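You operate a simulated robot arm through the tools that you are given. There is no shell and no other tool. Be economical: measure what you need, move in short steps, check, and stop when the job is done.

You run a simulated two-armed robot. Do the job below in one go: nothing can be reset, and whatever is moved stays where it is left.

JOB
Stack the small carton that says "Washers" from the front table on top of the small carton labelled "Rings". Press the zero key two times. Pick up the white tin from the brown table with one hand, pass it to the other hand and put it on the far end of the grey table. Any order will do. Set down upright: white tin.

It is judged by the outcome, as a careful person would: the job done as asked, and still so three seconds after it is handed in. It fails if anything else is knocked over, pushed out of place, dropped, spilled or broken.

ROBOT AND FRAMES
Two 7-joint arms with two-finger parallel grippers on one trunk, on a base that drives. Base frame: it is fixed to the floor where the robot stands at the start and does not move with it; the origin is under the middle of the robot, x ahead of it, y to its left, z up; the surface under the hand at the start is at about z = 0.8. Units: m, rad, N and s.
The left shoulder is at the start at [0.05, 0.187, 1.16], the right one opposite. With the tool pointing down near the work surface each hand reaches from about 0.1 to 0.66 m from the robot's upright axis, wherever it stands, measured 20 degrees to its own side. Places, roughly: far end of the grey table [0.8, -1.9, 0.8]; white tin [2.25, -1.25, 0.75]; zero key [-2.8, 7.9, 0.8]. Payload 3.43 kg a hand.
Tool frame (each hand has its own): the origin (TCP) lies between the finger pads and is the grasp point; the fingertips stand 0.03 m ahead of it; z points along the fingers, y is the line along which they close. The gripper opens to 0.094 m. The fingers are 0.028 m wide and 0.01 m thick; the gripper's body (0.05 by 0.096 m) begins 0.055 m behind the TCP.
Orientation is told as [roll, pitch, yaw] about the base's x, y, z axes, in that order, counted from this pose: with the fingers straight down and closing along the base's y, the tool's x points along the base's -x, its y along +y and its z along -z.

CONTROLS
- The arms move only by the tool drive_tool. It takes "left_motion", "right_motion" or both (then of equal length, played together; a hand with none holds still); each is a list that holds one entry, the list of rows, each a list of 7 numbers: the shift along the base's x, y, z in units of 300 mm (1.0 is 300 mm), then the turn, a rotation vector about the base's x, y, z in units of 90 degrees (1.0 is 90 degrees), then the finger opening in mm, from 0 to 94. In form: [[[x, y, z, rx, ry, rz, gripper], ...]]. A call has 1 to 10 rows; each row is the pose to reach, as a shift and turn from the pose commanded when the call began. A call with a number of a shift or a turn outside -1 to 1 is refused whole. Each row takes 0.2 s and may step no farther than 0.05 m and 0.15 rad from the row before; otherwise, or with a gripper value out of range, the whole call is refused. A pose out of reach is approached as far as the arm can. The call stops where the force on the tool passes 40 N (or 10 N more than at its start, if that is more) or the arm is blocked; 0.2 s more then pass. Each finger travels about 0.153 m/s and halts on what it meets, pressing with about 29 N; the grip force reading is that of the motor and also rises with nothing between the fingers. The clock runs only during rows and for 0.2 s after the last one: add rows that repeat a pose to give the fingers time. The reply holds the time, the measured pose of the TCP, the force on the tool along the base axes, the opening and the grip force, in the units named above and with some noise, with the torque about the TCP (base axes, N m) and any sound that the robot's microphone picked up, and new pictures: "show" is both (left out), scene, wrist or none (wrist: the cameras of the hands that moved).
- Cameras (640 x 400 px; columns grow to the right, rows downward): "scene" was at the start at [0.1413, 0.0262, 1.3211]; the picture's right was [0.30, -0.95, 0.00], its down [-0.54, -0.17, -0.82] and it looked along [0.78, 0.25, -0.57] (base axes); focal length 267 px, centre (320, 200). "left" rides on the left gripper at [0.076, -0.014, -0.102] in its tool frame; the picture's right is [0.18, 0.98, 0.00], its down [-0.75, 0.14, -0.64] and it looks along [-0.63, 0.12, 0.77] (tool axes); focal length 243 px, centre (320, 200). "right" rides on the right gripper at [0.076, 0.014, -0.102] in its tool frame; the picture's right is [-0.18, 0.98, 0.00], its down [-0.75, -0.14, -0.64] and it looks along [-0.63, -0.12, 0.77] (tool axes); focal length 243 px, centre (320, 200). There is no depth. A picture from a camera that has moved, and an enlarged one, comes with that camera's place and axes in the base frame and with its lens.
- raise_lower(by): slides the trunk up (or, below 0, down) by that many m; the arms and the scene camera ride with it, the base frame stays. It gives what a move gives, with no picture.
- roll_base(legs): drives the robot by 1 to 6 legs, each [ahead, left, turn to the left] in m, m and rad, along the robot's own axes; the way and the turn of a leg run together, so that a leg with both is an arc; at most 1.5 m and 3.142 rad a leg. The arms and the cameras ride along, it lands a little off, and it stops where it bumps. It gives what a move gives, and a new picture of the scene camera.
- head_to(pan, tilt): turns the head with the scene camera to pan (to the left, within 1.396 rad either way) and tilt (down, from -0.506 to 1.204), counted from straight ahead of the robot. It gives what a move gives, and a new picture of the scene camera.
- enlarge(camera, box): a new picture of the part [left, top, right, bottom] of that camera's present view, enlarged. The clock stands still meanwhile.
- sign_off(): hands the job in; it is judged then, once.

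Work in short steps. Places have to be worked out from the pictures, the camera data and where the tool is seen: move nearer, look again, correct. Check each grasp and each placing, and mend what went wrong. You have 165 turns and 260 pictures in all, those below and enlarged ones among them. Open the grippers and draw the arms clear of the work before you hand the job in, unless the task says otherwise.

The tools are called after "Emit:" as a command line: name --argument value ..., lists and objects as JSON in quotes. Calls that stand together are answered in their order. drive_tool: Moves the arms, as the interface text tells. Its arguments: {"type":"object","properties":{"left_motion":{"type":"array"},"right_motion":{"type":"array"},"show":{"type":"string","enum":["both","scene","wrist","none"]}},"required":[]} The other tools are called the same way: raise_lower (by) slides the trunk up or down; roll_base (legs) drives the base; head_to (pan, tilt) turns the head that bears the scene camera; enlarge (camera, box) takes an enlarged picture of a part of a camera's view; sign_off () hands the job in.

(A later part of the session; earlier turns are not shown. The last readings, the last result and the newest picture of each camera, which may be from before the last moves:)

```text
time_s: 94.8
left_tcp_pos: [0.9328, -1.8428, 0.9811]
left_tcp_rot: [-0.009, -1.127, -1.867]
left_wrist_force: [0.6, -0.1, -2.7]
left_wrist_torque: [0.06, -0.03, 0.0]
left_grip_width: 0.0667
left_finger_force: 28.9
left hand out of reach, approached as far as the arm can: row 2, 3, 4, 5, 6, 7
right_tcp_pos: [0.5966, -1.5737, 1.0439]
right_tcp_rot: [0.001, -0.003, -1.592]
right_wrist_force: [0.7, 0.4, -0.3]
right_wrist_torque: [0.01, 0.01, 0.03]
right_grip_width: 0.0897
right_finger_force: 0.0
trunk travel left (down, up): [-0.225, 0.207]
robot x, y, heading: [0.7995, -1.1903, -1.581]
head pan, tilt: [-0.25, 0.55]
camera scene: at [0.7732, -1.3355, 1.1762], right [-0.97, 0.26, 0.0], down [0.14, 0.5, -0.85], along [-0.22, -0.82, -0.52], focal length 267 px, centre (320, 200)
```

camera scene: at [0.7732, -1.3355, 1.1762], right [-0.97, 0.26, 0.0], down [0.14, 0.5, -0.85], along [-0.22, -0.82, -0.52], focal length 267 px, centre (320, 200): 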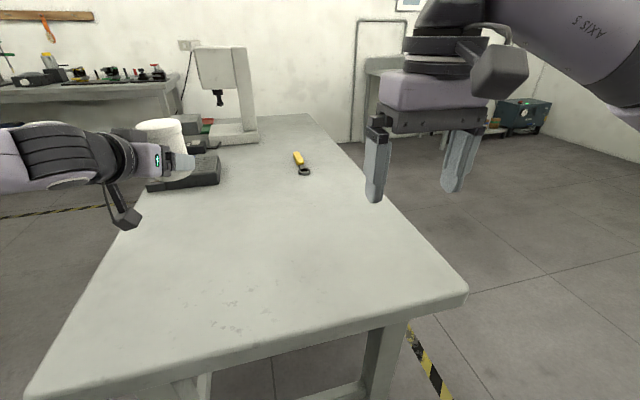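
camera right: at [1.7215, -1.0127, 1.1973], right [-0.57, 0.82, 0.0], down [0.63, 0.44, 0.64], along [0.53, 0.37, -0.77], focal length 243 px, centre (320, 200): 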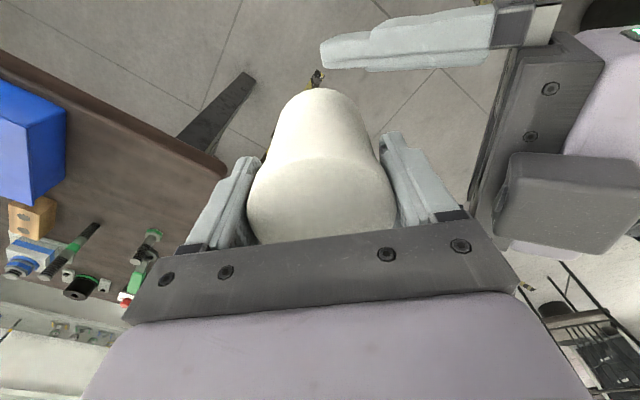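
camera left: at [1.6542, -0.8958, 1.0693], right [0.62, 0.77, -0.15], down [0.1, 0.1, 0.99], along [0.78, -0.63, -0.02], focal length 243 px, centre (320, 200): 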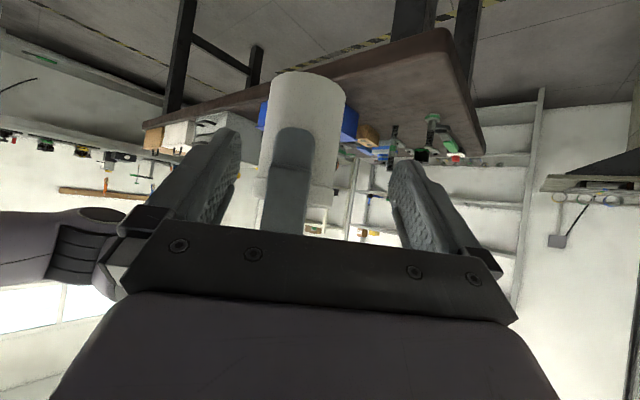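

Tin now ≈(0.927,−1.863). I shift the base 0.12 to its right and 0.03 ahead to bring it to ≈(0.81,−1.89).

Emit:
roll_base --legs '[[0.03, -0.12, 0]]'

Emit:
raise_lower --by -0.08

Emit:
head_to --pan 0.1 --tilt 0.6

```text
time_s: 96.5
left_tcp_pos: [0.814, -1.8708, 0.98]
left_tcp_rot: [-0.007, -1.127, -1.865]
left_wrist_force: [0.4, 0.7, -1.2]
left_wrist_torque: [0.03, 0.03, -0.02]
left_grip_width: 0.0667
left_finger_force: 28.4
right_tcp_pos: [0.4768, -1.6027, 1.0434]
right_tcp_rot: [0.002, -0.001, -1.589]
right_wrist_force: [0.1, -0.1, 0.5]
right_wrist_torque: [-0.01, -0.02, 0.03]
right_grip_width: 0.09
right_finger_force: 0.0
trunk travel left (down, up): [-0.225, 0.207]
robot x, y, heading: [0.6753, -1.2165, -1.584]
head pan, tilt: [-0.25, 0.55]
camera scene: at [0.6529, -1.364, 1.1762], right [-0.97, 0.26, 0.0], down [0.13, 0.51, -0.85], along [-0.22, -0.82, -0.52], focal length 267 px, centre (320, 200)
```

scene: 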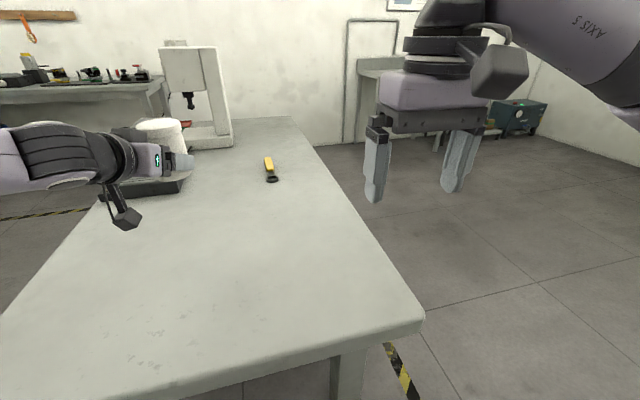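

```text
time_s: 97.6
left_tcp_pos: [0.8124, -1.8714, 0.9026]
left_tcp_rot: [-0.007, -1.128, -1.866]
left_wrist_force: [-0.9, 0.4, -2.4]
left_wrist_torque: [0.02, -0.02, -0.01]
left_grip_width: 0.0667
left_finger_force: 28.7
right_tcp_pos: [0.4759, -1.601, 0.9632]
right_tcp_rot: [0.0, -0.002, -1.591]
right_wrist_force: [0.4, 0.1, 0.7]
right_wrist_torque: [-0.01, -0.01, 0.01]
right_grip_width: 0.0897
right_finger_force: 0.0
trunk travel left (down, up): [-0.145, 0.287]
robot x, y, heading: [0.6797, -1.2171, -1.584]
head pan, tilt: [-0.25, 0.55]
```

```text
time_s: 98.5
left_tcp_pos: [0.8125, -1.8715, 0.9006]
left_tcp_rot: [-0.009, -1.126, -1.865]
left_wrist_force: [-0.6, 0.2, -2.3]
left_wrist_torque: [0.05, -0.03, 0.03]
left_grip_width: 0.0666
left_finger_force: 28.8
right_tcp_pos: [0.4771, -1.6014, 0.9642]
right_tcp_rot: [0.0, -0.002, -1.591]
right_wrist_force: [0.1, 0.2, -0.1]
right_wrist_torque: [-0.01, 0.03, 0.03]
right_grip_width: 0.0897
right_finger_force: 0.0
trunk travel left (down, up): [-0.145, 0.287]
robot x, y, heading: [0.677, -1.2194, -1.585]
head pan, tilt: [0.099, 0.6]
camera scene: at [0.6839, -1.3653, 1.0917], right [-1.0, -0.09, 0.0], down [-0.05, 0.56, -0.82], along [0.07, -0.82, -0.57], focal length 267 px, centre (320, 200)
```

scene: 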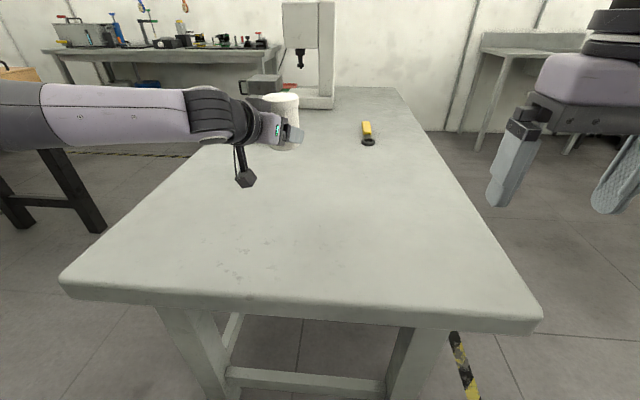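

I zoom to compare tin-bottom and hanging-camera heights over the table.

Emit:
enlarge --camera "scene" --box '[200, 60, 340, 220]'

Emit:
enlarge --camera "left" --box '[0, 0, 640, 400]'

Emit:
enlarge --camera "right" --box '[0, 0, 640, 400]'

```text
2.50 times, centred on (270, 140) of scene
camera zoom: at [0.6839, -1.3653, 1.0917], right [-1.0, -0.09, 0.0], down [-0.05, 0.56, -0.82], along [0.07, -0.82, -0.57], focal length 668 px, centre (445, 350)
```

zoom: 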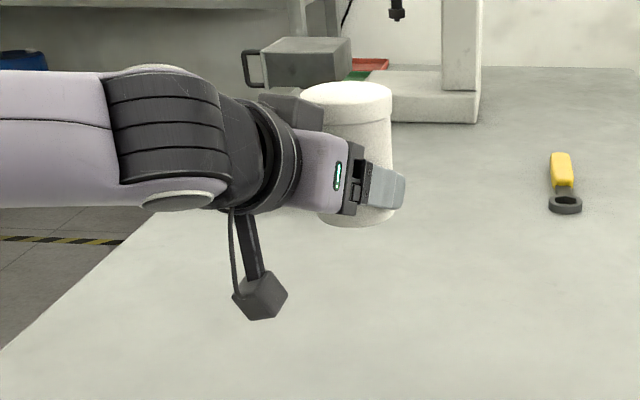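

```text
1.00 times, centred on (320, 200) of left (not enlarged: the box is as wide or as high as the picture)
camera zoom: at [0.8357, -1.7479, 0.8764], right [0.96, -0.22, -0.17], down [0.21, 0.2, 0.96], along [-0.17, -0.95, 0.24], focal length 243 px, centre (320, 200)
```

zoom: 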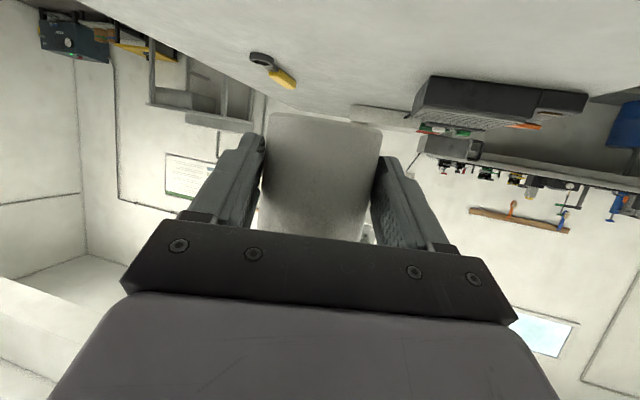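

```text
1.00 times, centred on (320, 200) of right (not enlarged: the box is as wide or as high as the picture)
camera zoom: at [0.4916, -1.5257, 1.0666], right [0.98, -0.2, 0.0], down [-0.16, -0.75, 0.64], along [-0.13, -0.63, -0.77], focal length 243 px, centre (320, 200)
```

zoom: 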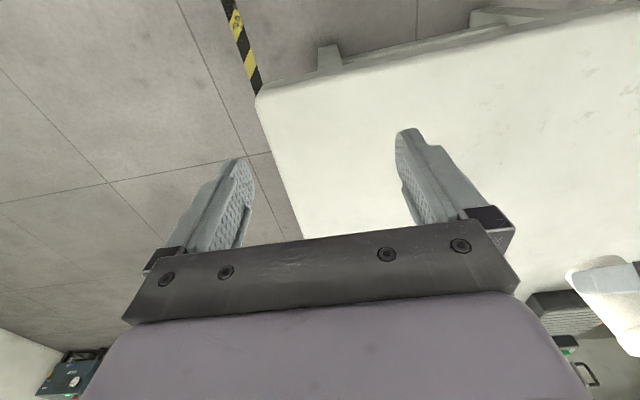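

Tin bottom and camera bottom look about level (≈0.855). I lower the trunk 0.04 and watch forces, then finer.

Emit:
raise_lower --by -0.04

Emit:
enlarge --camera "scene" --box '[220, 40, 320, 180]'

```text
time_s: 99.3
left_tcp_pos: [0.8135, -1.8702, 0.8611]
left_tcp_rot: [-0.01, -1.129, -1.867]
left_wrist_force: [0.0, 0.0, -2.2]
left_wrist_torque: [0.07, 0.02, -0.01]
left_grip_width: 0.0668
left_finger_force: 29.0
right_tcp_pos: [0.476, -1.6017, 0.9242]
right_tcp_rot: [0.0, -0.001, -1.589]
right_wrist_force: [0.8, 0.1, -0.6]
right_wrist_torque: [-0.01, -0.01, 0.01]
right_grip_width: 0.0899
right_finger_force: 0.0
trunk travel left (down, up): [-0.105, 0.327]
robot x, y, heading: [0.6807, -1.2206, -1.58]
head pan, tilt: [0.099, 0.6]
```

```text
2.86 times, centred on (270, 110) of scene
camera zoom: at [0.684, -1.3651, 1.0517], right [-1.0, -0.09, 0.0], down [-0.05, 0.56, -0.83], along [0.07, -0.82, -0.56], focal length 764 px, centre (463, 457)
```

zoom: 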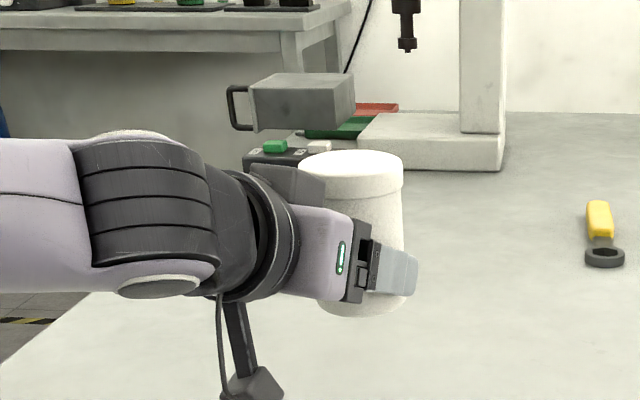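

No contact yet. I continue lowering by 1.5 cm.

Emit:
raise_lower --by -0.015

Emit:
raise_lower --by -0.008

Emit:
enlarge --camera "scene" --box '[220, 40, 320, 200]'

```text
time_s: 99.9
left_tcp_pos: [0.8126, -1.8711, 0.8458]
left_tcp_rot: [-0.009, -1.127, -1.868]
left_wrist_force: [-0.6, -0.5, -2.1]
left_wrist_torque: [0.08, -0.02, 0.02]
left_grip_width: 0.0667
left_finger_force: 29.2
right_tcp_pos: [0.4769, -1.6017, 0.9097]
right_tcp_rot: [0.0, 0.0, -1.591]
right_wrist_force: [-1.1, -0.4, 0.4]
right_wrist_torque: [-0.02, -0.03, 0.02]
right_grip_width: 0.0901
right_finger_force: 0.0
trunk travel left (down, up): [-0.09, 0.342]
robot x, y, heading: [0.6745, -1.2178, -1.578]
head pan, tilt: [0.099, 0.6]
```

```text
time_s: 100.5
left_tcp_pos: [0.8141, -1.8703, 0.8383]
left_tcp_rot: [-0.009, -1.129, -1.866]
left_wrist_force: [1.1, -0.8, -1.6]
left_wrist_torque: [0.04, -0.01, 0.02]
left_grip_width: 0.0665
left_finger_force: 29.2
right_tcp_pos: [0.4758, -1.6016, 0.9008]
right_tcp_rot: [0.0, -0.003, -1.591]
right_wrist_force: [0.7, -0.1, -1.1]
right_wrist_torque: [-0.02, 0.02, 0.03]
right_grip_width: 0.0895
right_finger_force: 0.1
trunk travel left (down, up): [-0.082, 0.35]
robot x, y, heading: [0.6806, -1.2184, -1.58]
head pan, tilt: [0.099, 0.6]
```

```text
2.50 times, centred on (270, 120) of scene
camera zoom: at [0.684, -1.3652, 1.0287], right [-1.0, -0.09, 0.0], down [-0.05, 0.56, -0.82], along [0.07, -0.82, -0.57], focal length 668 px, centre (445, 400)
```

zoom: 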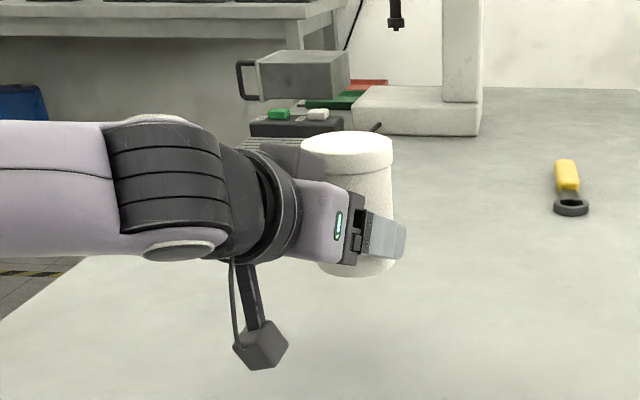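

Still free. Finer lowering.

Emit:
raise_lower --by -0.008

Emit:
raise_lower --by -0.006

Emit:
enlarge --camera "scene" --box '[240, 60, 310, 200]'

```text
time_s: 101.1
left_tcp_pos: [0.8129, -1.8727, 0.8301]
left_tcp_rot: [-0.008, -1.129, -1.865]
left_wrist_force: [0.9, -0.2, -2.1]
left_wrist_torque: [0.04, 0.01, 0.05]
left_grip_width: 0.0666
left_finger_force: 29.0
right_tcp_pos: [0.4764, -1.6035, 0.8924]
right_tcp_rot: [0.0, -0.001, -1.59]
right_wrist_force: [0.2, 0.1, -0.4]
right_wrist_torque: [0.02, 0.0, -0.01]
right_grip_width: 0.0898
right_finger_force: 0.1
trunk travel left (down, up): [-0.074, 0.358]
robot x, y, heading: [0.6771, -1.2152, -1.582]
head pan, tilt: [0.099, 0.6]
```

```text
time_s: 101.6
left_tcp_pos: [0.8128, -1.8715, 0.824]
left_tcp_rot: [-0.009, -1.127, -1.865]
left_wrist_force: [0.1, -0.4, -2.4]
left_wrist_torque: [0.03, -0.01, 0.02]
left_grip_width: 0.0667
left_finger_force: 29.5
right_tcp_pos: [0.4767, -1.6023, 0.8864]
right_tcp_rot: [0.001, -0.002, -1.59]
right_wrist_force: [0.8, -0.5, 1.0]
right_wrist_torque: [0.0, 0.02, 0.01]
right_grip_width: 0.0901
right_finger_force: 0.1
trunk travel left (down, up): [-0.068, 0.364]
robot x, y, heading: [0.6811, -1.2155, -1.583]
head pan, tilt: [0.099, 0.6]
```

```text
2.86 times, centred on (275, 130) of scene
camera zoom: at [0.6839, -1.3652, 1.0147], right [-1.0, -0.09, 0.0], down [-0.05, 0.56, -0.82], along [0.07, -0.82, -0.57], focal length 764 px, centre (449, 400)
```

zoom: 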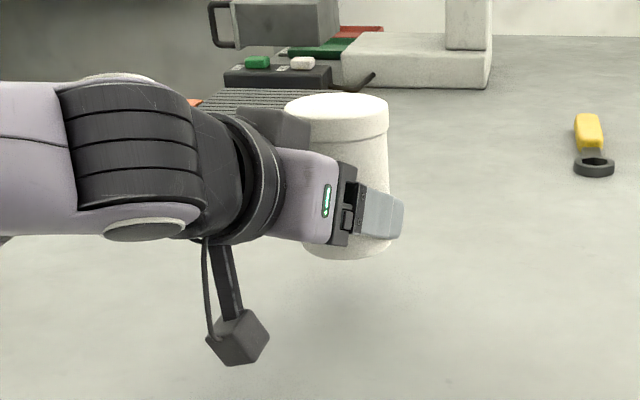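

Table is lower than expected. Continue in small steps.

Emit:
raise_lower --by -0.007

Emit:
raise_lower --by -0.007

Emit:
enlarge --camera "scene" --box '[240, 60, 310, 200]'

```text
time_s: 102.2
left_tcp_pos: [0.8136, -1.8716, 0.8174]
left_tcp_rot: [-0.008, -1.128, -1.865]
left_wrist_force: [-0.8, -0.4, -1.4]
left_wrist_torque: [0.02, -0.06, -0.03]
left_grip_width: 0.0666
left_finger_force: 29.2
right_tcp_pos: [0.4776, -1.6022, 0.8797]
right_tcp_rot: [0.001, -0.001, -1.592]
right_wrist_force: [-0.2, 0.6, -0.2]
right_wrist_torque: [-0.01, -0.02, 0.01]
right_grip_width: 0.09
right_finger_force: 0.0
trunk travel left (down, up): [-0.061, 0.371]
robot x, y, heading: [0.6775, -1.2211, -1.583]
head pan, tilt: [0.099, 0.6]
```

```text
time_s: 102.7
left_tcp_pos: [0.8132, -1.8715, 0.8103]
left_tcp_rot: [-0.01, -1.128, -1.865]
left_wrist_force: [0.1, -0.4, -2.1]
left_wrist_torque: [0.04, 0.03, -0.01]
left_grip_width: 0.067
left_finger_force: 29.1
right_tcp_pos: [0.477, -1.6015, 0.8731]
right_tcp_rot: [0.0, -0.003, -1.591]
right_wrist_force: [-0.6, -0.3, -0.2]
right_wrist_torque: [-0.02, 0.02, -0.02]
right_grip_width: 0.09
right_finger_force: 0.0
trunk travel left (down, up): [-0.054, 0.378]
robot x, y, heading: [0.6795, -1.2198, -1.58]
head pan, tilt: [0.099, 0.6]
```

```text
2.86 times, centred on (275, 130) of scene
camera zoom: at [0.6839, -1.3652, 1.0007], right [-1.0, -0.09, 0.0], down [-0.05, 0.56, -0.82], along [0.07, -0.82, -0.57], focal length 764 px, centre (449, 400)
```

zoom: 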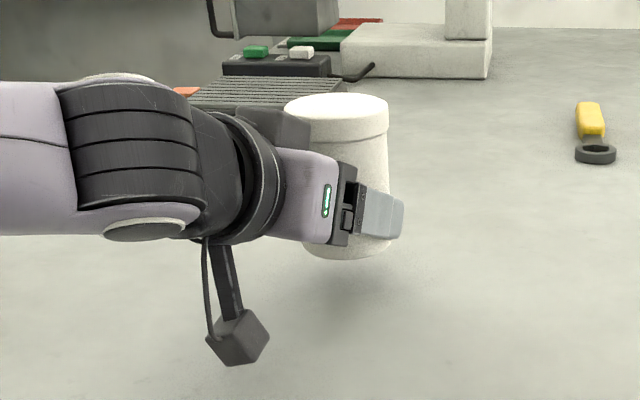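

Still no contact; the shadow is closing in. Continue.

Emit:
raise_lower --by -0.008

Emit:
raise_lower --by -0.006

Emit:
enlarge --camera "scene" --box '[240, 60, 310, 200]'

```text
time_s: 103.3
left_tcp_pos: [0.8121, -1.8704, 0.8017]
left_tcp_rot: [-0.009, -1.125, -1.865]
left_wrist_force: [0.4, 0.2, -2.1]
left_wrist_torque: [0.05, -0.02, 0.02]
left_grip_width: 0.0666
left_finger_force: 29.3
right_tcp_pos: [0.4759, -1.6019, 0.8641]
right_tcp_rot: [0.0, -0.001, -1.591]
right_wrist_force: [0.6, 0.2, -0.5]
right_wrist_torque: [-0.01, 0.02, 0.03]
right_grip_width: 0.0902
right_finger_force: 0.0
trunk travel left (down, up): [-0.046, 0.386]
robot x, y, heading: [0.6778, -1.2188, -1.581]
head pan, tilt: [0.099, 0.6]
```

```text
time_s: 103.8
left_tcp_pos: [0.813, -1.8706, 0.797]
left_tcp_rot: [-0.008, -1.129, -1.865]
left_wrist_force: [0.0, -0.1, -2.3]
left_wrist_torque: [0.05, 0.0, -0.02]
left_grip_width: 0.0667
left_finger_force: 29.0
right_tcp_pos: [0.4768, -1.6023, 0.8591]
right_tcp_rot: [-0.001, -0.002, -1.589]
right_wrist_force: [0.0, -0.4, -0.2]
right_wrist_torque: [-0.01, 0.03, -0.03]
right_grip_width: 0.09
right_finger_force: 0.1
trunk travel left (down, up): [-0.04, 0.392]
robot x, y, heading: [0.6766, -1.2155, -1.586]
head pan, tilt: [0.099, 0.6]
```

```text
2.86 times, centred on (275, 130) of scene
camera zoom: at [0.6839, -1.3652, 0.9867], right [-1.0, -0.09, 0.0], down [-0.05, 0.56, -0.82], along [0.07, -0.82, -0.57], focal length 764 px, centre (449, 400)
```

zoom: 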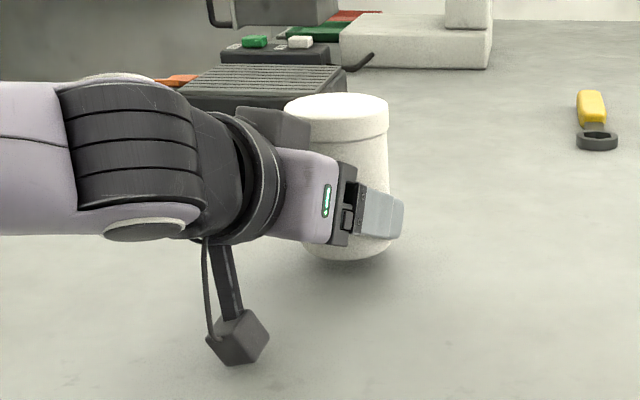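

Contact shadow now just below the tin. Two finer steps.

Emit:
raise_lower --by -0.005

Emit:
raise_lower --by -0.004

Emit:
enlarge --camera "scene" --box '[240, 60, 310, 200]'

```text
time_s: 104.4
left_tcp_pos: [0.8146, -1.87, 0.7965]
left_tcp_rot: [-0.009, -1.135, -1.866]
left_wrist_force: [3.7, 0.4, 19.9]
left_wrist_torque: [3.16, -0.9, -0.52]
left_grip_width: 0.0667
left_finger_force: 29.4
right_tcp_pos: [0.4759, -1.6018, 0.8556]
right_tcp_rot: [0.003, -0.004, -1.59]
right_wrist_force: [0.5, -0.3, 0.4]
right_wrist_torque: [-0.01, 0.04, -0.01]
right_grip_width: 0.0901
right_finger_force: 0.0
trunk travel left (down, up): [-0.035, 0.397]
robot x, y, heading: [0.6754, -1.2164, -1.585]
head pan, tilt: [0.099, 0.6]
```

```text
time_s: 104.9
left_tcp_pos: [0.8127, -1.8707, 0.7978]
left_tcp_rot: [-0.013, -1.145, -1.862]
left_wrist_force: [0.7, 2.1, 8.4]
left_wrist_torque: [1.87, -0.41, 0.04]
left_grip_width: 0.0668
left_finger_force: 29.0
right_tcp_pos: [0.4756, -1.6007, 0.8506]
right_tcp_rot: [0.001, -0.003, -1.591]
right_wrist_force: [-0.8, -0.2, 0.0]
right_wrist_torque: [0.01, 0.01, 0.0]
right_grip_width: 0.0898
right_finger_force: 0.1
trunk travel left (down, up): [-0.032, 0.4]
robot x, y, heading: [0.6733, -1.2174, -1.58]
head pan, tilt: [0.099, 0.6]
stopped: the force on the tool passed its limit at 42 N (the readings are from after the stop); the commanded pose is now the measured one
```

```text
2.86 times, centred on (275, 130) of scene
camera zoom: at [0.6839, -1.3643, 0.9781], right [-1.0, -0.09, 0.0], down [-0.05, 0.56, -0.83], along [0.07, -0.82, -0.56], focal length 764 px, centre (449, 400)
```

zoom: 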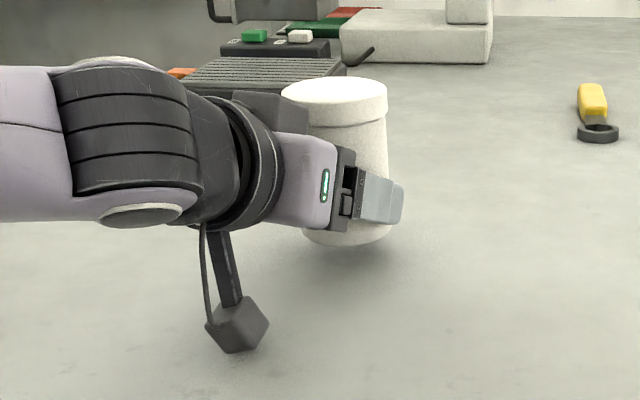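

The torque shows the hanging camera touched first, with the tin still slightly above. I back up ~1 cm and tip the hand 5° steeper so the tin leads.

Emit:
drive_tool --left_motion '[[[0, 0, 0.035, 0, 0, 0, 50], [0, 0, 0.035, 0.027, -0.008, 0, 50], [0, 0, 0.035, 0.053, -0.016, 0, 50], [0, 0, 0.035, 0.053, -0.016, 0, 50]]]' --show "none"

Emit:
enlarge --camera "scene" --box '[240, 60, 310, 200]'

```text
time_s: 105.9
left_tcp_pos: [0.8168, -1.8696, 0.8053]
left_tcp_rot: [-0.009, -1.052, -1.863]
left_wrist_force: [0.4, -0.2, -3.0]
left_wrist_torque: [0.06, -0.03, 0.05]
left_grip_width: 0.0668
left_finger_force: 29.5
right_tcp_pos: [0.4761, -1.6023, 0.8507]
right_tcp_rot: [0.0, 0.0, -1.59]
right_wrist_force: [0.4, 0.1, 0.0]
right_wrist_torque: [-0.01, 0.01, -0.02]
right_grip_width: 0.09
right_finger_force: 0.0
trunk travel left (down, up): [-0.032, 0.4]
robot x, y, heading: [0.6809, -1.2189, -1.58]
head pan, tilt: [0.099, 0.6]
```

```text
2.86 times, centred on (275, 130) of scene
camera zoom: at [0.6841, -1.3652, 0.9783], right [-1.0, -0.09, 0.0], down [-0.05, 0.56, -0.82], along [0.07, -0.82, -0.57], focal length 764 px, centre (449, 400)
```

zoom: 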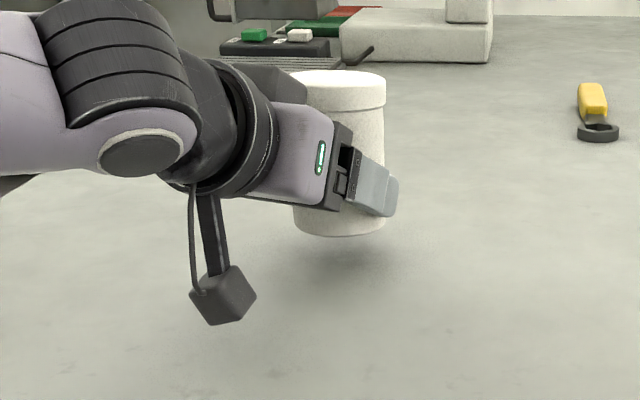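

Now I lower again in small trunk steps, checking the torque to see which part touches.

Emit:
raise_lower --by -0.01

Emit:
raise_lower --by -0.005

```text
time_s: 106.5
left_tcp_pos: [0.8156, -1.8696, 0.7966]
left_tcp_rot: [-0.008, -1.055, -1.862]
left_wrist_force: [-0.3, 0.0, -2.3]
left_wrist_torque: [0.05, 0.02, 0.03]
left_grip_width: 0.067
left_finger_force: 29.4
right_tcp_pos: [0.4749, -1.6024, 0.84]
right_tcp_rot: [0.001, 0.0, -1.589]
right_wrist_force: [-0.5, -0.8, 0.0]
right_wrist_torque: [-0.01, -0.03, 0.01]
right_grip_width: 0.0898
right_finger_force: 0.1
trunk travel left (down, up): [-0.022, 0.41]
robot x, y, heading: [0.6772, -1.2186, -1.581]
head pan, tilt: [0.099, 0.6]
```

```text
time_s: 107.0
left_tcp_pos: [0.8153, -1.8708, 0.7906]
left_tcp_rot: [-0.011, -1.053, -1.862]
left_wrist_force: [-0.1, 0.1, -2.2]
left_wrist_torque: [0.03, -0.01, 0.01]
left_grip_width: 0.0669
left_finger_force: 28.4
right_tcp_pos: [0.4765, -1.602, 0.8364]
right_tcp_rot: [0.0, -0.003, -1.59]
right_wrist_force: [0.6, -0.1, -0.3]
right_wrist_torque: [0.01, 0.01, -0.02]
right_grip_width: 0.0898
right_finger_force: 0.1
trunk travel left (down, up): [-0.017, 0.415]
robot x, y, heading: [0.6784, -1.2229, -1.583]
head pan, tilt: [0.099, 0.6]
```

Emit:
raise_lower --by -0.004

Emit:
raise_lower --by -0.004

Emit:
enlarge --camera "scene" --box '[240, 60, 310, 200]'

```text
time_s: 107.5
left_tcp_pos: [0.8164, -1.8709, 0.7875]
left_tcp_rot: [-0.009, -1.057, -1.864]
left_wrist_force: [-0.3, -0.8, -0.6]
left_wrist_torque: [-0.05, -0.02, 0.02]
left_grip_width: 0.0668
left_finger_force: 28.9
right_tcp_pos: [0.4758, -1.6024, 0.8312]
right_tcp_rot: [-0.001, -0.002, -1.59]
right_wrist_force: [0.4, 0.6, 0.7]
right_wrist_torque: [-0.04, -0.01, -0.02]
right_grip_width: 0.0899
right_finger_force: 0.1
trunk travel left (down, up): [-0.013, 0.419]
robot x, y, heading: [0.6754, -1.2201, -1.576]
head pan, tilt: [0.099, 0.6]
```

```text
time_s: 108.0
left_tcp_pos: [0.8158, -1.8698, 0.788]
left_tcp_rot: [-0.008, -1.063, -1.863]
left_wrist_force: [2.0, 0.1, 11.7]
left_wrist_torque: [-0.62, 0.08, 0.07]
left_grip_width: 0.0668
left_finger_force: 28.6
right_tcp_pos: [0.4767, -1.6012, 0.8288]
right_tcp_rot: [0.004, -0.003, -1.59]
right_wrist_force: [0.0, -0.2, -0.3]
right_wrist_torque: [-0.01, 0.02, 0.03]
right_grip_width: 0.09
right_finger_force: 0.0
trunk travel left (down, up): [-0.009, 0.423]
robot x, y, heading: [0.6788, -1.2183, -1.578]
head pan, tilt: [0.099, 0.6]
```

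```text
2.86 times, centred on (275, 130) of scene
camera zoom: at [0.684, -1.3642, 0.9557], right [-1.0, -0.09, 0.0], down [-0.05, 0.56, -0.83], along [0.07, -0.82, -0.56], focal length 764 px, centre (449, 400)
```

zoom: 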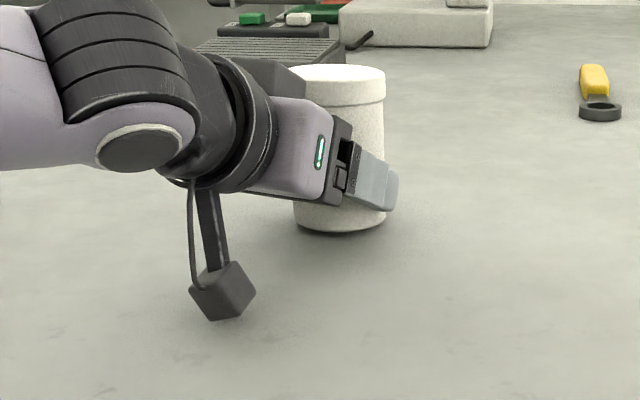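

The torque sign now shows the tin's bottom edge resting on the table (camera clear). I open the left hand slowly; the tin should settle the few degrees to flat.

Emit:
drive_tool --left_motion '[[[0, 0, 0.003, 0, 0, 0, 66], [0, 0, 0.003, 0, 0, 0, 68], [0, 0, 0.003, 0, 0, 0, 70], [0, 0, 0.003, 0, 0, 0, 74], [0, 0, 0.003, 0, 0, 0, 80], [0, 0, 0.003, 0, 0, 0, 88], [0, 0, 0.003, 0, 0, 0, 94], [0, 0, 0.003, 0, 0, 0, 94]]]' --show "scene"

Emit:
enlarge --camera "scene" --box '[240, 60, 310, 200]'

```text
time_s: 109.8
left_tcp_pos: [0.816, -1.8692, 0.7853]
left_tcp_rot: [-0.009, -1.053, -1.863]
left_wrist_force: [0.2, 4.5, 6.8]
left_wrist_torque: [1.24, -0.27, 0.19]
left_grip_width: 0.0941
left_finger_force: 0.0
right_tcp_pos: [0.4757, -1.6012, 0.8276]
right_tcp_rot: [0.002, -0.002, -1.59]
right_wrist_force: [0.6, 0.7, 0.4]
right_wrist_torque: [-0.01, 0.03, -0.02]
right_grip_width: 0.0898
right_finger_force: 0.0
trunk travel left (down, up): [-0.009, 0.423]
robot x, y, heading: [0.6779, -1.2184, -1.581]
head pan, tilt: [0.099, 0.6]
camera scene: at [0.6839, -1.3644, 0.9555], right [-1.0, -0.09, 0.0], down [-0.05, 0.56, -0.83], along [0.07, -0.82, -0.56], focal length 267 px, centre (320, 200)
```

scene: 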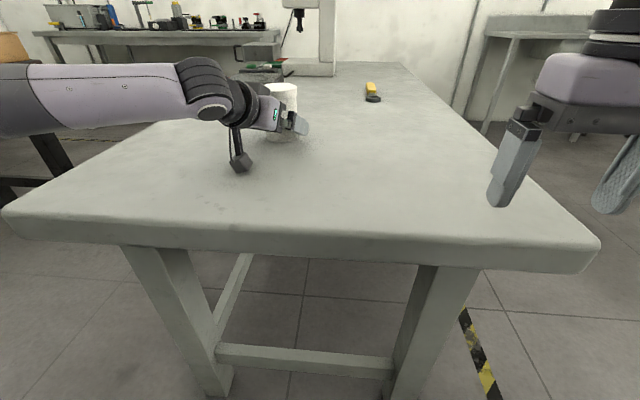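

```text
2.86 times, centred on (275, 130) of scene
camera zoom: at [0.6839, -1.3644, 0.9555], right [-1.0, -0.09, 0.0], down [-0.05, 0.56, -0.83], along [0.07, -0.82, -0.56], focal length 764 px, centre (449, 400)
```

zoom: 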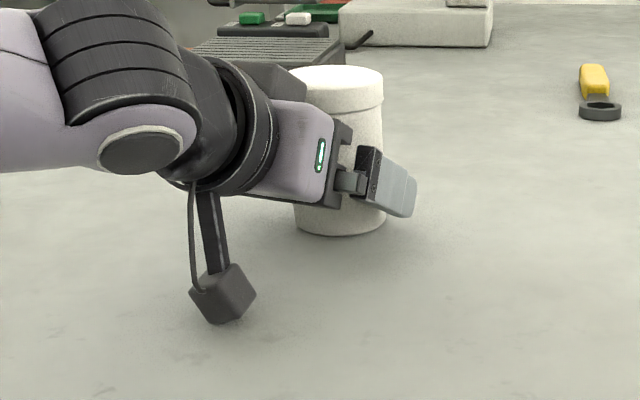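

The tin stands upright. I withdraw the left hand back along its finger axis.

Emit:
drive_tool --left_motion '[[[0.008, 0.027, 0.02, 0, 0, 0, 94], [0.025, 0.083, 0.055, 0, 0, 0, 94], [0.05, 0.166, 0.105, 0, 0, 0, 94], [0.075, 0.25, 0.155, 0, 0, 0, 94], [0.1, 0.333, 0.205, 0, 0, 0, 94], [0.12, 0.4, 0.3, 0, 0, 0, 94], [0.12, 0.4, 0.4, 0, 0, 0, 94]]]' --show "scene"

Emit:
enlarge --camera "scene" --box '[200, 40, 400, 160]'

```text
time_s: 111.5
left_tcp_pos: [0.852, -1.7481, 0.905]
left_tcp_rot: [-0.011, -1.054, -1.862]
left_wrist_force: [0.5, 0.8, 0.2]
left_wrist_torque: [-0.03, 0.0, 0.0]
left_grip_width: 0.094
left_finger_force: 0.1
right_tcp_pos: [0.4767, -1.6019, 0.8276]
right_tcp_rot: [0.001, -0.002, -1.589]
right_wrist_force: [-0.4, -0.6, -0.5]
right_wrist_torque: [0.04, 0.0, -0.01]
right_grip_width: 0.0902
right_finger_force: 0.0
trunk travel left (down, up): [-0.009, 0.423]
robot x, y, heading: [0.6773, -1.22, -1.583]
head pan, tilt: [0.099, 0.6]
camera scene: at [0.6841, -1.3651, 0.9553], right [-1.0, -0.09, 0.0], down [-0.05, 0.56, -0.83], along [0.07, -0.82, -0.56], focal length 267 px, centre (320, 200)
```

scene: 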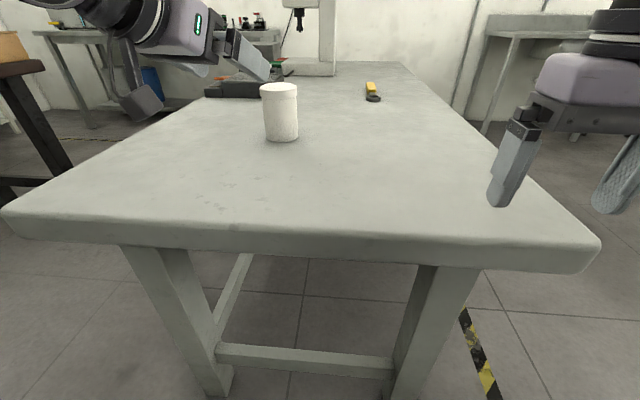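

```text
3.20 times, centred on (300, 100) of scene
camera zoom: at [0.6841, -1.3651, 0.9553], right [-1.0, -0.09, 0.0], down [-0.05, 0.56, -0.83], along [0.07, -0.82, -0.56], focal length 856 px, centre (384, 520)
```

zoom: 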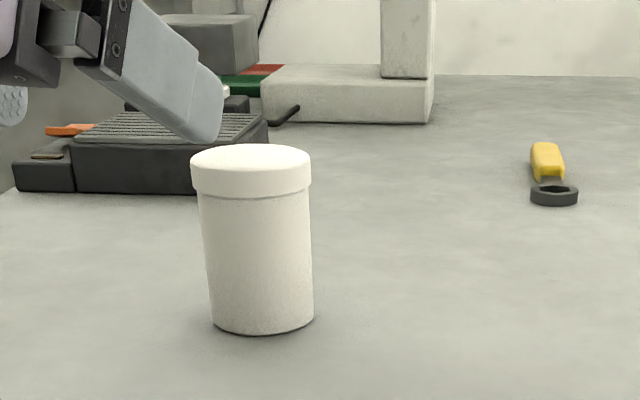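

The tin stands upright at ≈(0.81,−1.89) and everything else is untouched. I raise the trunk back to carry height.

Emit:
raise_lower --by 0.366

Emit:
drive_tool --left_motion '[[[0.05, 0.03, 0, 0.064, -0.019, 0, 94], [0.1, 0.07, 0, 0.128, -0.039, 0, 94], [0.16, 0.1, 0, 0.193, -0.058, 0, 94], [0.22, 0.14, 0, 0.257, -0.078, 0, 94], [0.28, 0.18, -0.05, 0.321, -0.097, 0, 94], [0.34, 0.22, -0.1, 0.385, -0.117, 0, 94], [0.4, 0.26, -0.15, 0.449, -0.136, 0, 94], [0.46, 0.3, -0.2, 0.514, -0.156, 0, 94], [0.52, 0.33, -0.25, 0.578, -0.175, 0, 94], [0.56, 0.36, -0.3, 0.642, -0.195, 0, 94]]]' --show "none"

```text
time_s: 115.0
left_tcp_pos: [0.8516, -1.7493, 1.27]
left_tcp_rot: [-0.009, -1.054, -1.862]
left_wrist_force: [0.5, -0.5, 1.1]
left_wrist_torque: [-0.01, 0.0, 0.0]
left_grip_width: 0.0942
left_finger_force: 0.1
right_tcp_pos: [0.4768, -1.6022, 1.1938]
right_tcp_rot: [-0.001, -0.003, -1.591]
right_wrist_force: [0.7, 0.1, -0.2]
right_wrist_torque: [-0.02, 0.02, -0.03]
right_grip_width: 0.0902
right_finger_force: 0.1
trunk travel left (down, up): [-0.375, 0.057]
robot x, y, heading: [0.6763, -1.2202, -1.58]
head pan, tilt: [0.099, 0.6]
```

```text
time_s: 117.2
left_tcp_pos: [1.0188, -1.6395, 1.181]
left_tcp_rot: [-0.008, 0.003, -1.864]
left_wrist_force: [-0.7, 1.3, -0.6]
left_wrist_torque: [0.0, 0.0, -0.02]
left_grip_width: 0.0941
left_finger_force: 0.2
right_tcp_pos: [0.4764, -1.6012, 1.193]
right_tcp_rot: [0.001, -0.001, -1.59]
right_wrist_force: [-0.3, -0.2, 0.4]
right_wrist_torque: [0.04, -0.03, 0.02]
right_grip_width: 0.0897
right_finger_force: 0.1
trunk travel left (down, up): [-0.375, 0.057]
robot x, y, heading: [0.676, -1.2198, -1.585]
head pan, tilt: [0.099, 0.6]
```

I straighten the left yaw, then drive: back off, along the aisle to x≈1.53, turn to face −x, and slide along the far side of the black table to y≈0.1.

Emit:
drive_tool --left_motion '[[[0, 0, 0, 0, 0, 0.09, 94], [0, 0, 0, 0, 0, 0.178, 94], [0, 0, 0, 0, 0, 0.178, 94]]]' --show "none"

Emit:
roll_base --legs '[[-0.24, 0, 0], [0, 0.87, 0], [0, 0, -1.56]]'

Emit:
head_to --pan -0.9 --tilt 0.5

```text
time_s: 118.0
left_tcp_pos: [1.02, -1.6405, 1.1811]
left_tcp_rot: [-0.006, 0.001, -1.583]
left_wrist_force: [0.3, 0.2, -0.7]
left_wrist_torque: [-0.04, 0.01, 0.01]
left_grip_width: 0.0941
left_finger_force: 0.1
right_tcp_pos: [0.4771, -1.6015, 1.1932]
right_tcp_rot: [0.001, -0.003, -1.59]
right_wrist_force: [-0.5, 0.3, 0.7]
right_wrist_torque: [0.0, 0.01, 0.0]
right_grip_width: 0.0899
right_finger_force: 0.0
trunk travel left (down, up): [-0.375, 0.057]
robot x, y, heading: [0.6755, -1.2144, -1.579]
head pan, tilt: [0.099, 0.6]
```

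```text
time_s: 131.0
left_tcp_pos: [1.112, -1.3288, 1.1804]
left_tcp_rot: [-0.007, 0.0, 3.133]
left_wrist_force: [-0.2, -0.4, -0.1]
left_wrist_torque: [0.03, 0.02, -0.01]
left_grip_width: 0.0937
left_finger_force: 0.0
right_tcp_pos: [1.1456, -0.787, 1.1941]
right_tcp_rot: [0.001, -0.002, 3.128]
right_wrist_force: [0.1, -0.3, 0.6]
right_wrist_torque: [-0.02, -0.01, 0.0]
right_grip_width: 0.0899
right_finger_force: 0.0
trunk travel left (down, up): [-0.375, 0.057]
robot x, y, heading: [1.5336, -0.9889, 3.139]
head pan, tilt: [0.099, 0.6]
camera scene: at [1.384, -0.9945, 1.3214], right [-0.1, 1.0, 0.0], down [0.56, 0.05, -0.83], along [-0.82, -0.08, -0.56], focal length 267 px, centre (320, 200)
```

scene: 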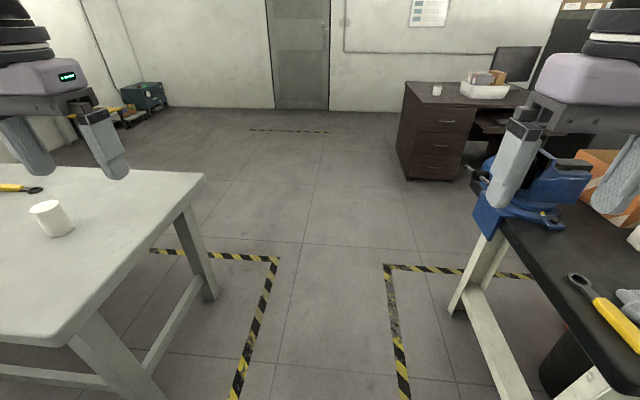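

```text
time_s: 132.3
left_tcp_pos: [1.1121, -1.3305, 1.1811]
left_tcp_rot: [-0.005, -0.001, 3.133]
left_wrist_force: [0.4, 0.7, 1.6]
left_wrist_torque: [-0.02, -0.03, 0.01]
left_grip_width: 0.0937
left_finger_force: 0.0
right_tcp_pos: [1.1461, -0.7878, 1.1927]
right_tcp_rot: [0.0, -0.001, 3.129]
right_wrist_force: [0.0, 0.1, 0.1]
right_wrist_torque: [0.03, -0.02, 0.0]
right_grip_width: 0.0899
right_finger_force: 0.1
trunk travel left (down, up): [-0.375, 0.057]
robot x, y, heading: [1.5332, -0.9839, 3.135]
head pan, tilt: [-0.901, 0.499]
camera scene: at [1.4157, -0.9147, 1.3305], right [0.79, 0.62, 0.0], down [0.3, -0.38, -0.88], along [-0.54, 0.69, -0.48], focal length 267 px, centre (320, 200)
```

scene: 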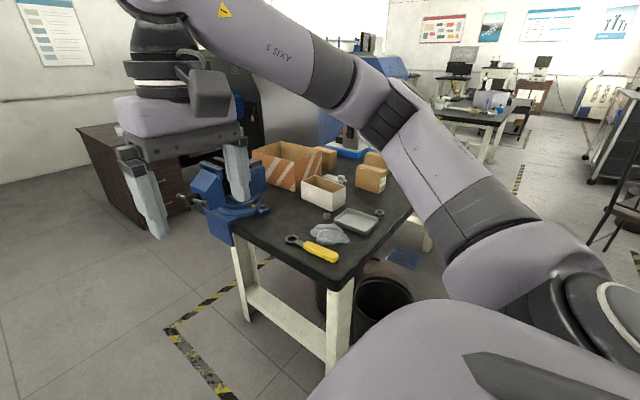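

Path is clear along the far side; I slide sideways to y≈0.1 and look at the cartons.

Emit:
roll_base --legs '[[0, -1.1, 0]]'

Emit:
head_to --pan 0.0 --tilt 0.75

```text
time_s: 138.8
left_tcp_pos: [1.1145, -0.586, 1.1824]
left_tcp_rot: [-0.006, 0.0, 3.136]
left_wrist_force: [0.1, -0.8, -0.1]
left_wrist_torque: [-0.03, -0.01, -0.02]
left_grip_width: 0.0941
left_finger_force: 0.2
right_tcp_pos: [1.1481, -0.0451, 1.1932]
right_tcp_rot: [0.002, -0.003, 3.135]
right_wrist_force: [-1.0, -0.1, 0.8]
right_wrist_torque: [0.0, 0.0, 0.01]
right_grip_width: 0.0895
right_finger_force: 0.1
trunk travel left (down, up): [-0.375, 0.057]
robot x, y, heading: [1.5353, -0.2431, 3.139]
head pan, tilt: [-0.901, 0.499]
stopped in leg 1: the robot was blocked; the commanded pose is now the measured one
camera scene: at [1.4178, -0.1703, 1.3304], right [0.78, 0.62, 0.0], down [0.3, -0.38, -0.88], along [-0.54, 0.69, -0.48], focal length 267 px, centre (320, 200)
```

scene: 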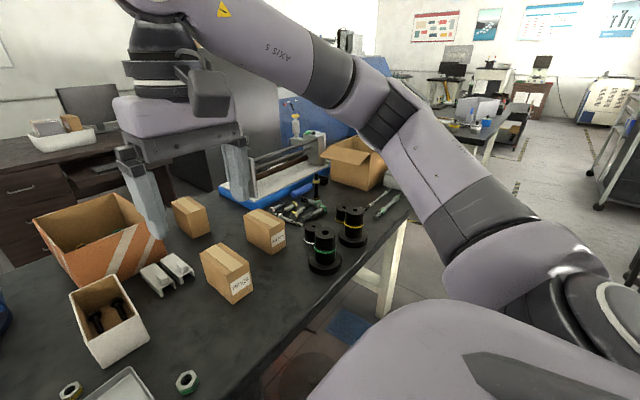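

```text
time_s: 139.9
left_tcp_pos: [1.1148, -0.588, 1.1806]
left_tcp_rot: [-0.007, 0.001, 3.138]
left_wrist_force: [0.1, -0.6, -0.5]
left_wrist_torque: [-0.01, -0.02, 0.01]
left_grip_width: 0.094
left_finger_force: 0.0
right_tcp_pos: [1.1484, -0.0448, 1.1927]
right_tcp_rot: [0.0, -0.002, 3.135]
right_wrist_force: [0.1, 0.1, 0.4]
right_wrist_torque: [0.04, -0.01, 0.0]
right_grip_width: 0.09
right_finger_force: 0.1
trunk travel left (down, up): [-0.375, 0.057]
robot x, y, heading: [1.535, -0.2399, 3.14]
head pan, tilt: [0.0, 0.75]
camera scene: at [1.3912, -0.2427, 1.3085], right [0.0, 1.0, 0.0], down [0.68, 0.0, -0.73], along [-0.73, 0.0, -0.68], focal length 267 px, centre (320, 200)
```

scene: 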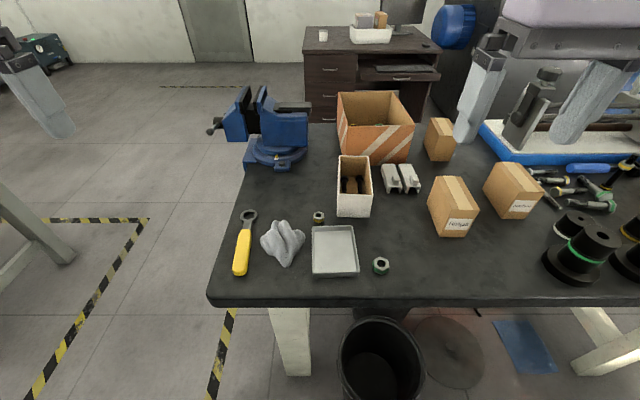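

The robot was stopped by something low (probably the bin under the table edge). From here labels are visible; I zoom to read them.

Emit:
enlarge --camera "scene" --box '[410, 110, 560, 250]'

Emit:
head_to --pan -0.4 --tilt 1.15

```text
2.86 times, centred on (485, 180) of scene
camera zoom: at [1.3912, -0.2427, 1.3085], right [0.0, 1.0, 0.0], down [0.68, 0.0, -0.73], along [-0.73, 0.0, -0.68], focal length 764 px, centre (-151, 257)
```

zoom: 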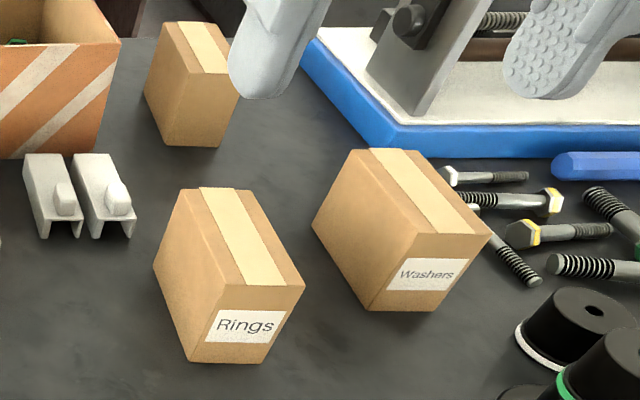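

```text
time_s: 140.8
left_tcp_pos: [1.1152, -0.5877, 1.1816]
left_tcp_rot: [-0.007, 0.0, 3.138]
left_wrist_force: [-0.4, 0.4, 0.4]
left_wrist_torque: [0.01, -0.01, 0.03]
left_grip_width: 0.0939
left_finger_force: 0.2
right_tcp_pos: [1.1472, -0.0448, 1.1939]
right_tcp_rot: [0.001, -0.002, 3.134]
right_wrist_force: [0.3, 0.6, 1.1]
right_wrist_torque: [0.02, 0.01, -0.01]
right_grip_width: 0.0901
right_finger_force: 0.0
trunk travel left (down, up): [-0.375, 0.057]
robot x, y, heading: [1.535, -0.2461, 3.142]
head pan, tilt: [-0.4, 1.15]
camera scene: at [1.4192, -0.2197, 1.2797], right [0.39, 0.92, 0.0], down [0.84, -0.36, -0.41], along [-0.38, 0.16, -0.91], focal length 267 px, centre (320, 200)
```

scene: 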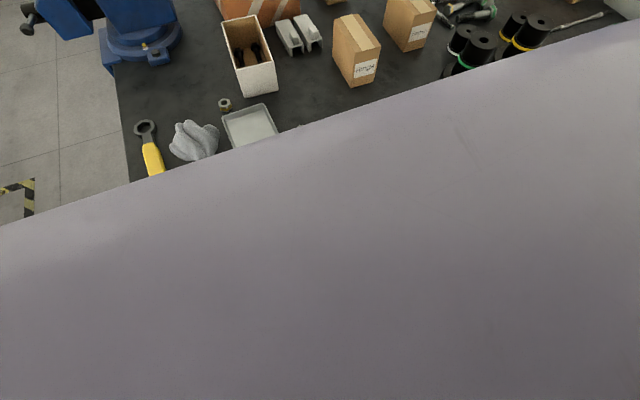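

Rings is the nearer one (≈(0.87,0.09)), Washers at ≈(0.83,0.25). I check what blocks the base under the table edge.

Emit:
head_to --pan 0.15 --tilt 1.0

Emit:
enlarge --camera "right" --box '[0, 0, 640, 400]'

```text
time_s: 141.8
left_tcp_pos: [1.1153, -0.5879, 1.1807]
left_tcp_rot: [-0.006, 0.001, 3.137]
left_wrist_force: [-0.7, -0.3, -0.4]
left_wrist_torque: [-0.01, -0.02, 0.02]
left_grip_width: 0.094
left_finger_force: 0.1
right_tcp_pos: [1.1475, -0.046, 1.1935]
right_tcp_rot: [-0.001, 0.0, 3.132]
right_wrist_force: [0.1, 0.5, 0.1]
right_wrist_torque: [-0.01, -0.02, -0.01]
right_grip_width: 0.0898
right_finger_force: 0.0
trunk travel left (down, up): [-0.375, 0.057]
robot x, y, heading: [1.5342, -0.2445, 3.14]
head pan, tilt: [0.15, 1.0]
camera scene: at [1.4052, -0.2531, 1.2894], right [-0.15, 0.99, 0.0], down [0.83, 0.12, -0.54], along [-0.53, -0.08, -0.84], focal length 267 px, centre (320, 200)
```

scene: 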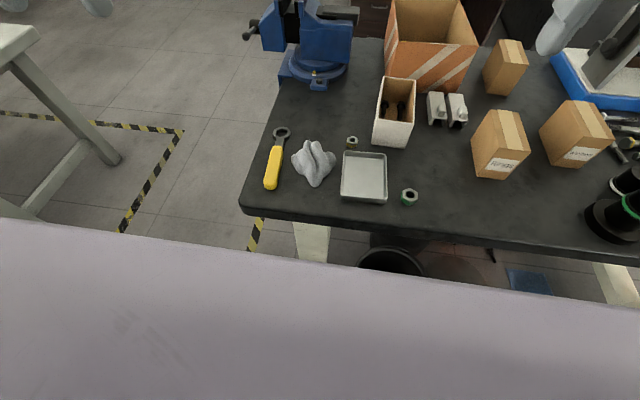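

```text
1.00 times, centred on (320, 200) of right (not enlarged: the box is as wide or as high as the picture)
camera zoom: at [1.2238, -0.0596, 1.2963], right [-0.19, -0.98, 0.0], down [-0.75, 0.15, 0.64], along [-0.63, 0.12, -0.77], focal length 243 px, centre (320, 200)
```

zoom: 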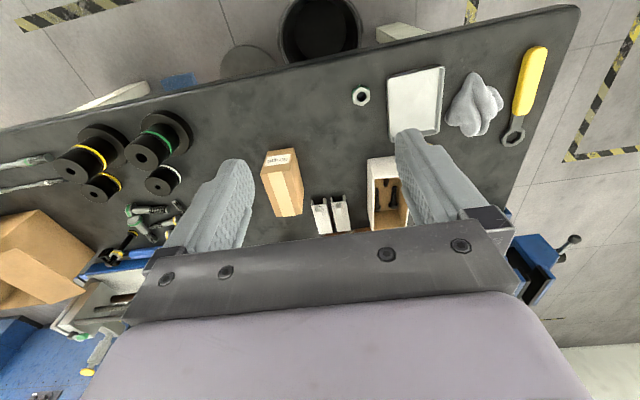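

The bin (≈(1.14,−0.05)) sticks out past the table edge. I back off 0.12 m, slide past it to y≈0.41, then look again.

Emit:
roll_base --legs '[[-0.13, 0.02, 0], [0, -0.67, 0]]'

Emit:
head_to --pan 0.25 --tilt 0.9

```text
time_s: 149.0
left_tcp_pos: [1.2464, 0.0587, 1.1815]
left_tcp_rot: [-0.007, 0.001, 3.141]
left_wrist_force: [0.4, 0.6, -0.3]
left_wrist_torque: [0.0, 0.03, -0.01]
left_grip_width: 0.0941
left_finger_force: 0.1
right_tcp_pos: [1.2795, 0.6013, 1.1944]
right_tcp_rot: [-0.001, -0.003, 3.136]
right_wrist_force: [-0.6, 0.7, -0.9]
right_wrist_torque: [-0.02, 0.02, 0.0]
right_grip_width: 0.0901
right_finger_force: 0.1
trunk travel left (down, up): [-0.375, 0.057]
robot x, y, heading: [1.6636, 0.4051, -3.14]
head pan, tilt: [0.15, 1.0]
camera scene: at [1.5365, 0.3937, 1.2894], right [-0.15, 0.99, 0.0], down [0.83, 0.13, -0.54], along [-0.53, -0.08, -0.84], focal length 267 px, centre (320, 200)
```

scene: 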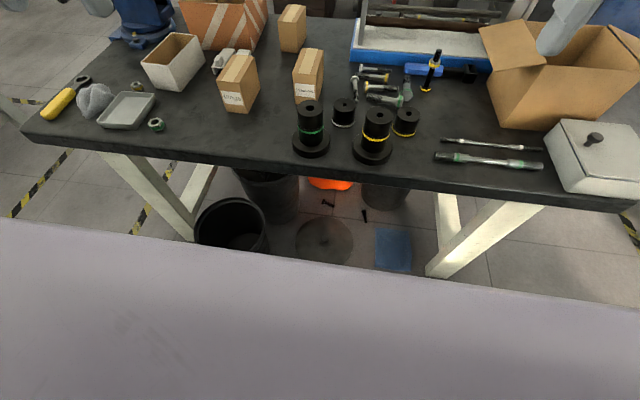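

```text
time_s: 149.7
left_tcp_pos: [1.247, 0.0567, 1.1816]
left_tcp_rot: [-0.007, 0.0, 3.141]
left_wrist_force: [-0.2, -1.2, 0.6]
left_wrist_torque: [0.0, 0.0, 0.0]
left_grip_width: 0.0941
left_finger_force: 0.1
right_tcp_pos: [1.2787, 0.601, 1.1926]
right_tcp_rot: [-0.002, -0.001, 3.137]
right_wrist_force: [-0.3, 0.3, -0.1]
right_wrist_torque: [-0.05, -0.03, 0.02]
right_grip_width: 0.09
right_finger_force: 0.0
trunk travel left (down, up): [-0.375, 0.057]
robot x, y, heading: [1.6658, 0.4086, -3.141]
head pan, tilt: [0.25, 0.901]
camera scene: at [1.5323, 0.3854, 1.2966], right [-0.25, 0.97, 0.0], down [0.76, 0.19, -0.62], along [-0.6, -0.15, -0.78], focal length 267 px, centre (320, 200)
```

scene: 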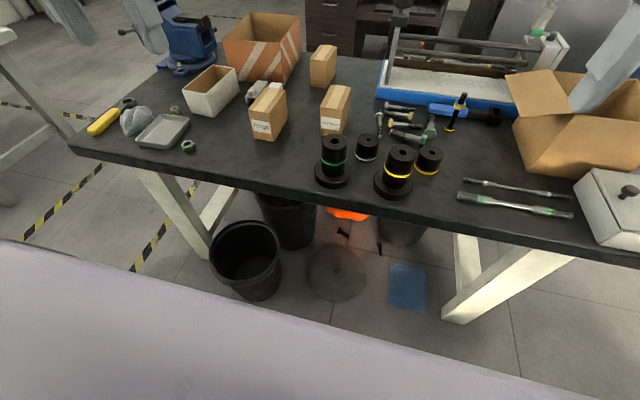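

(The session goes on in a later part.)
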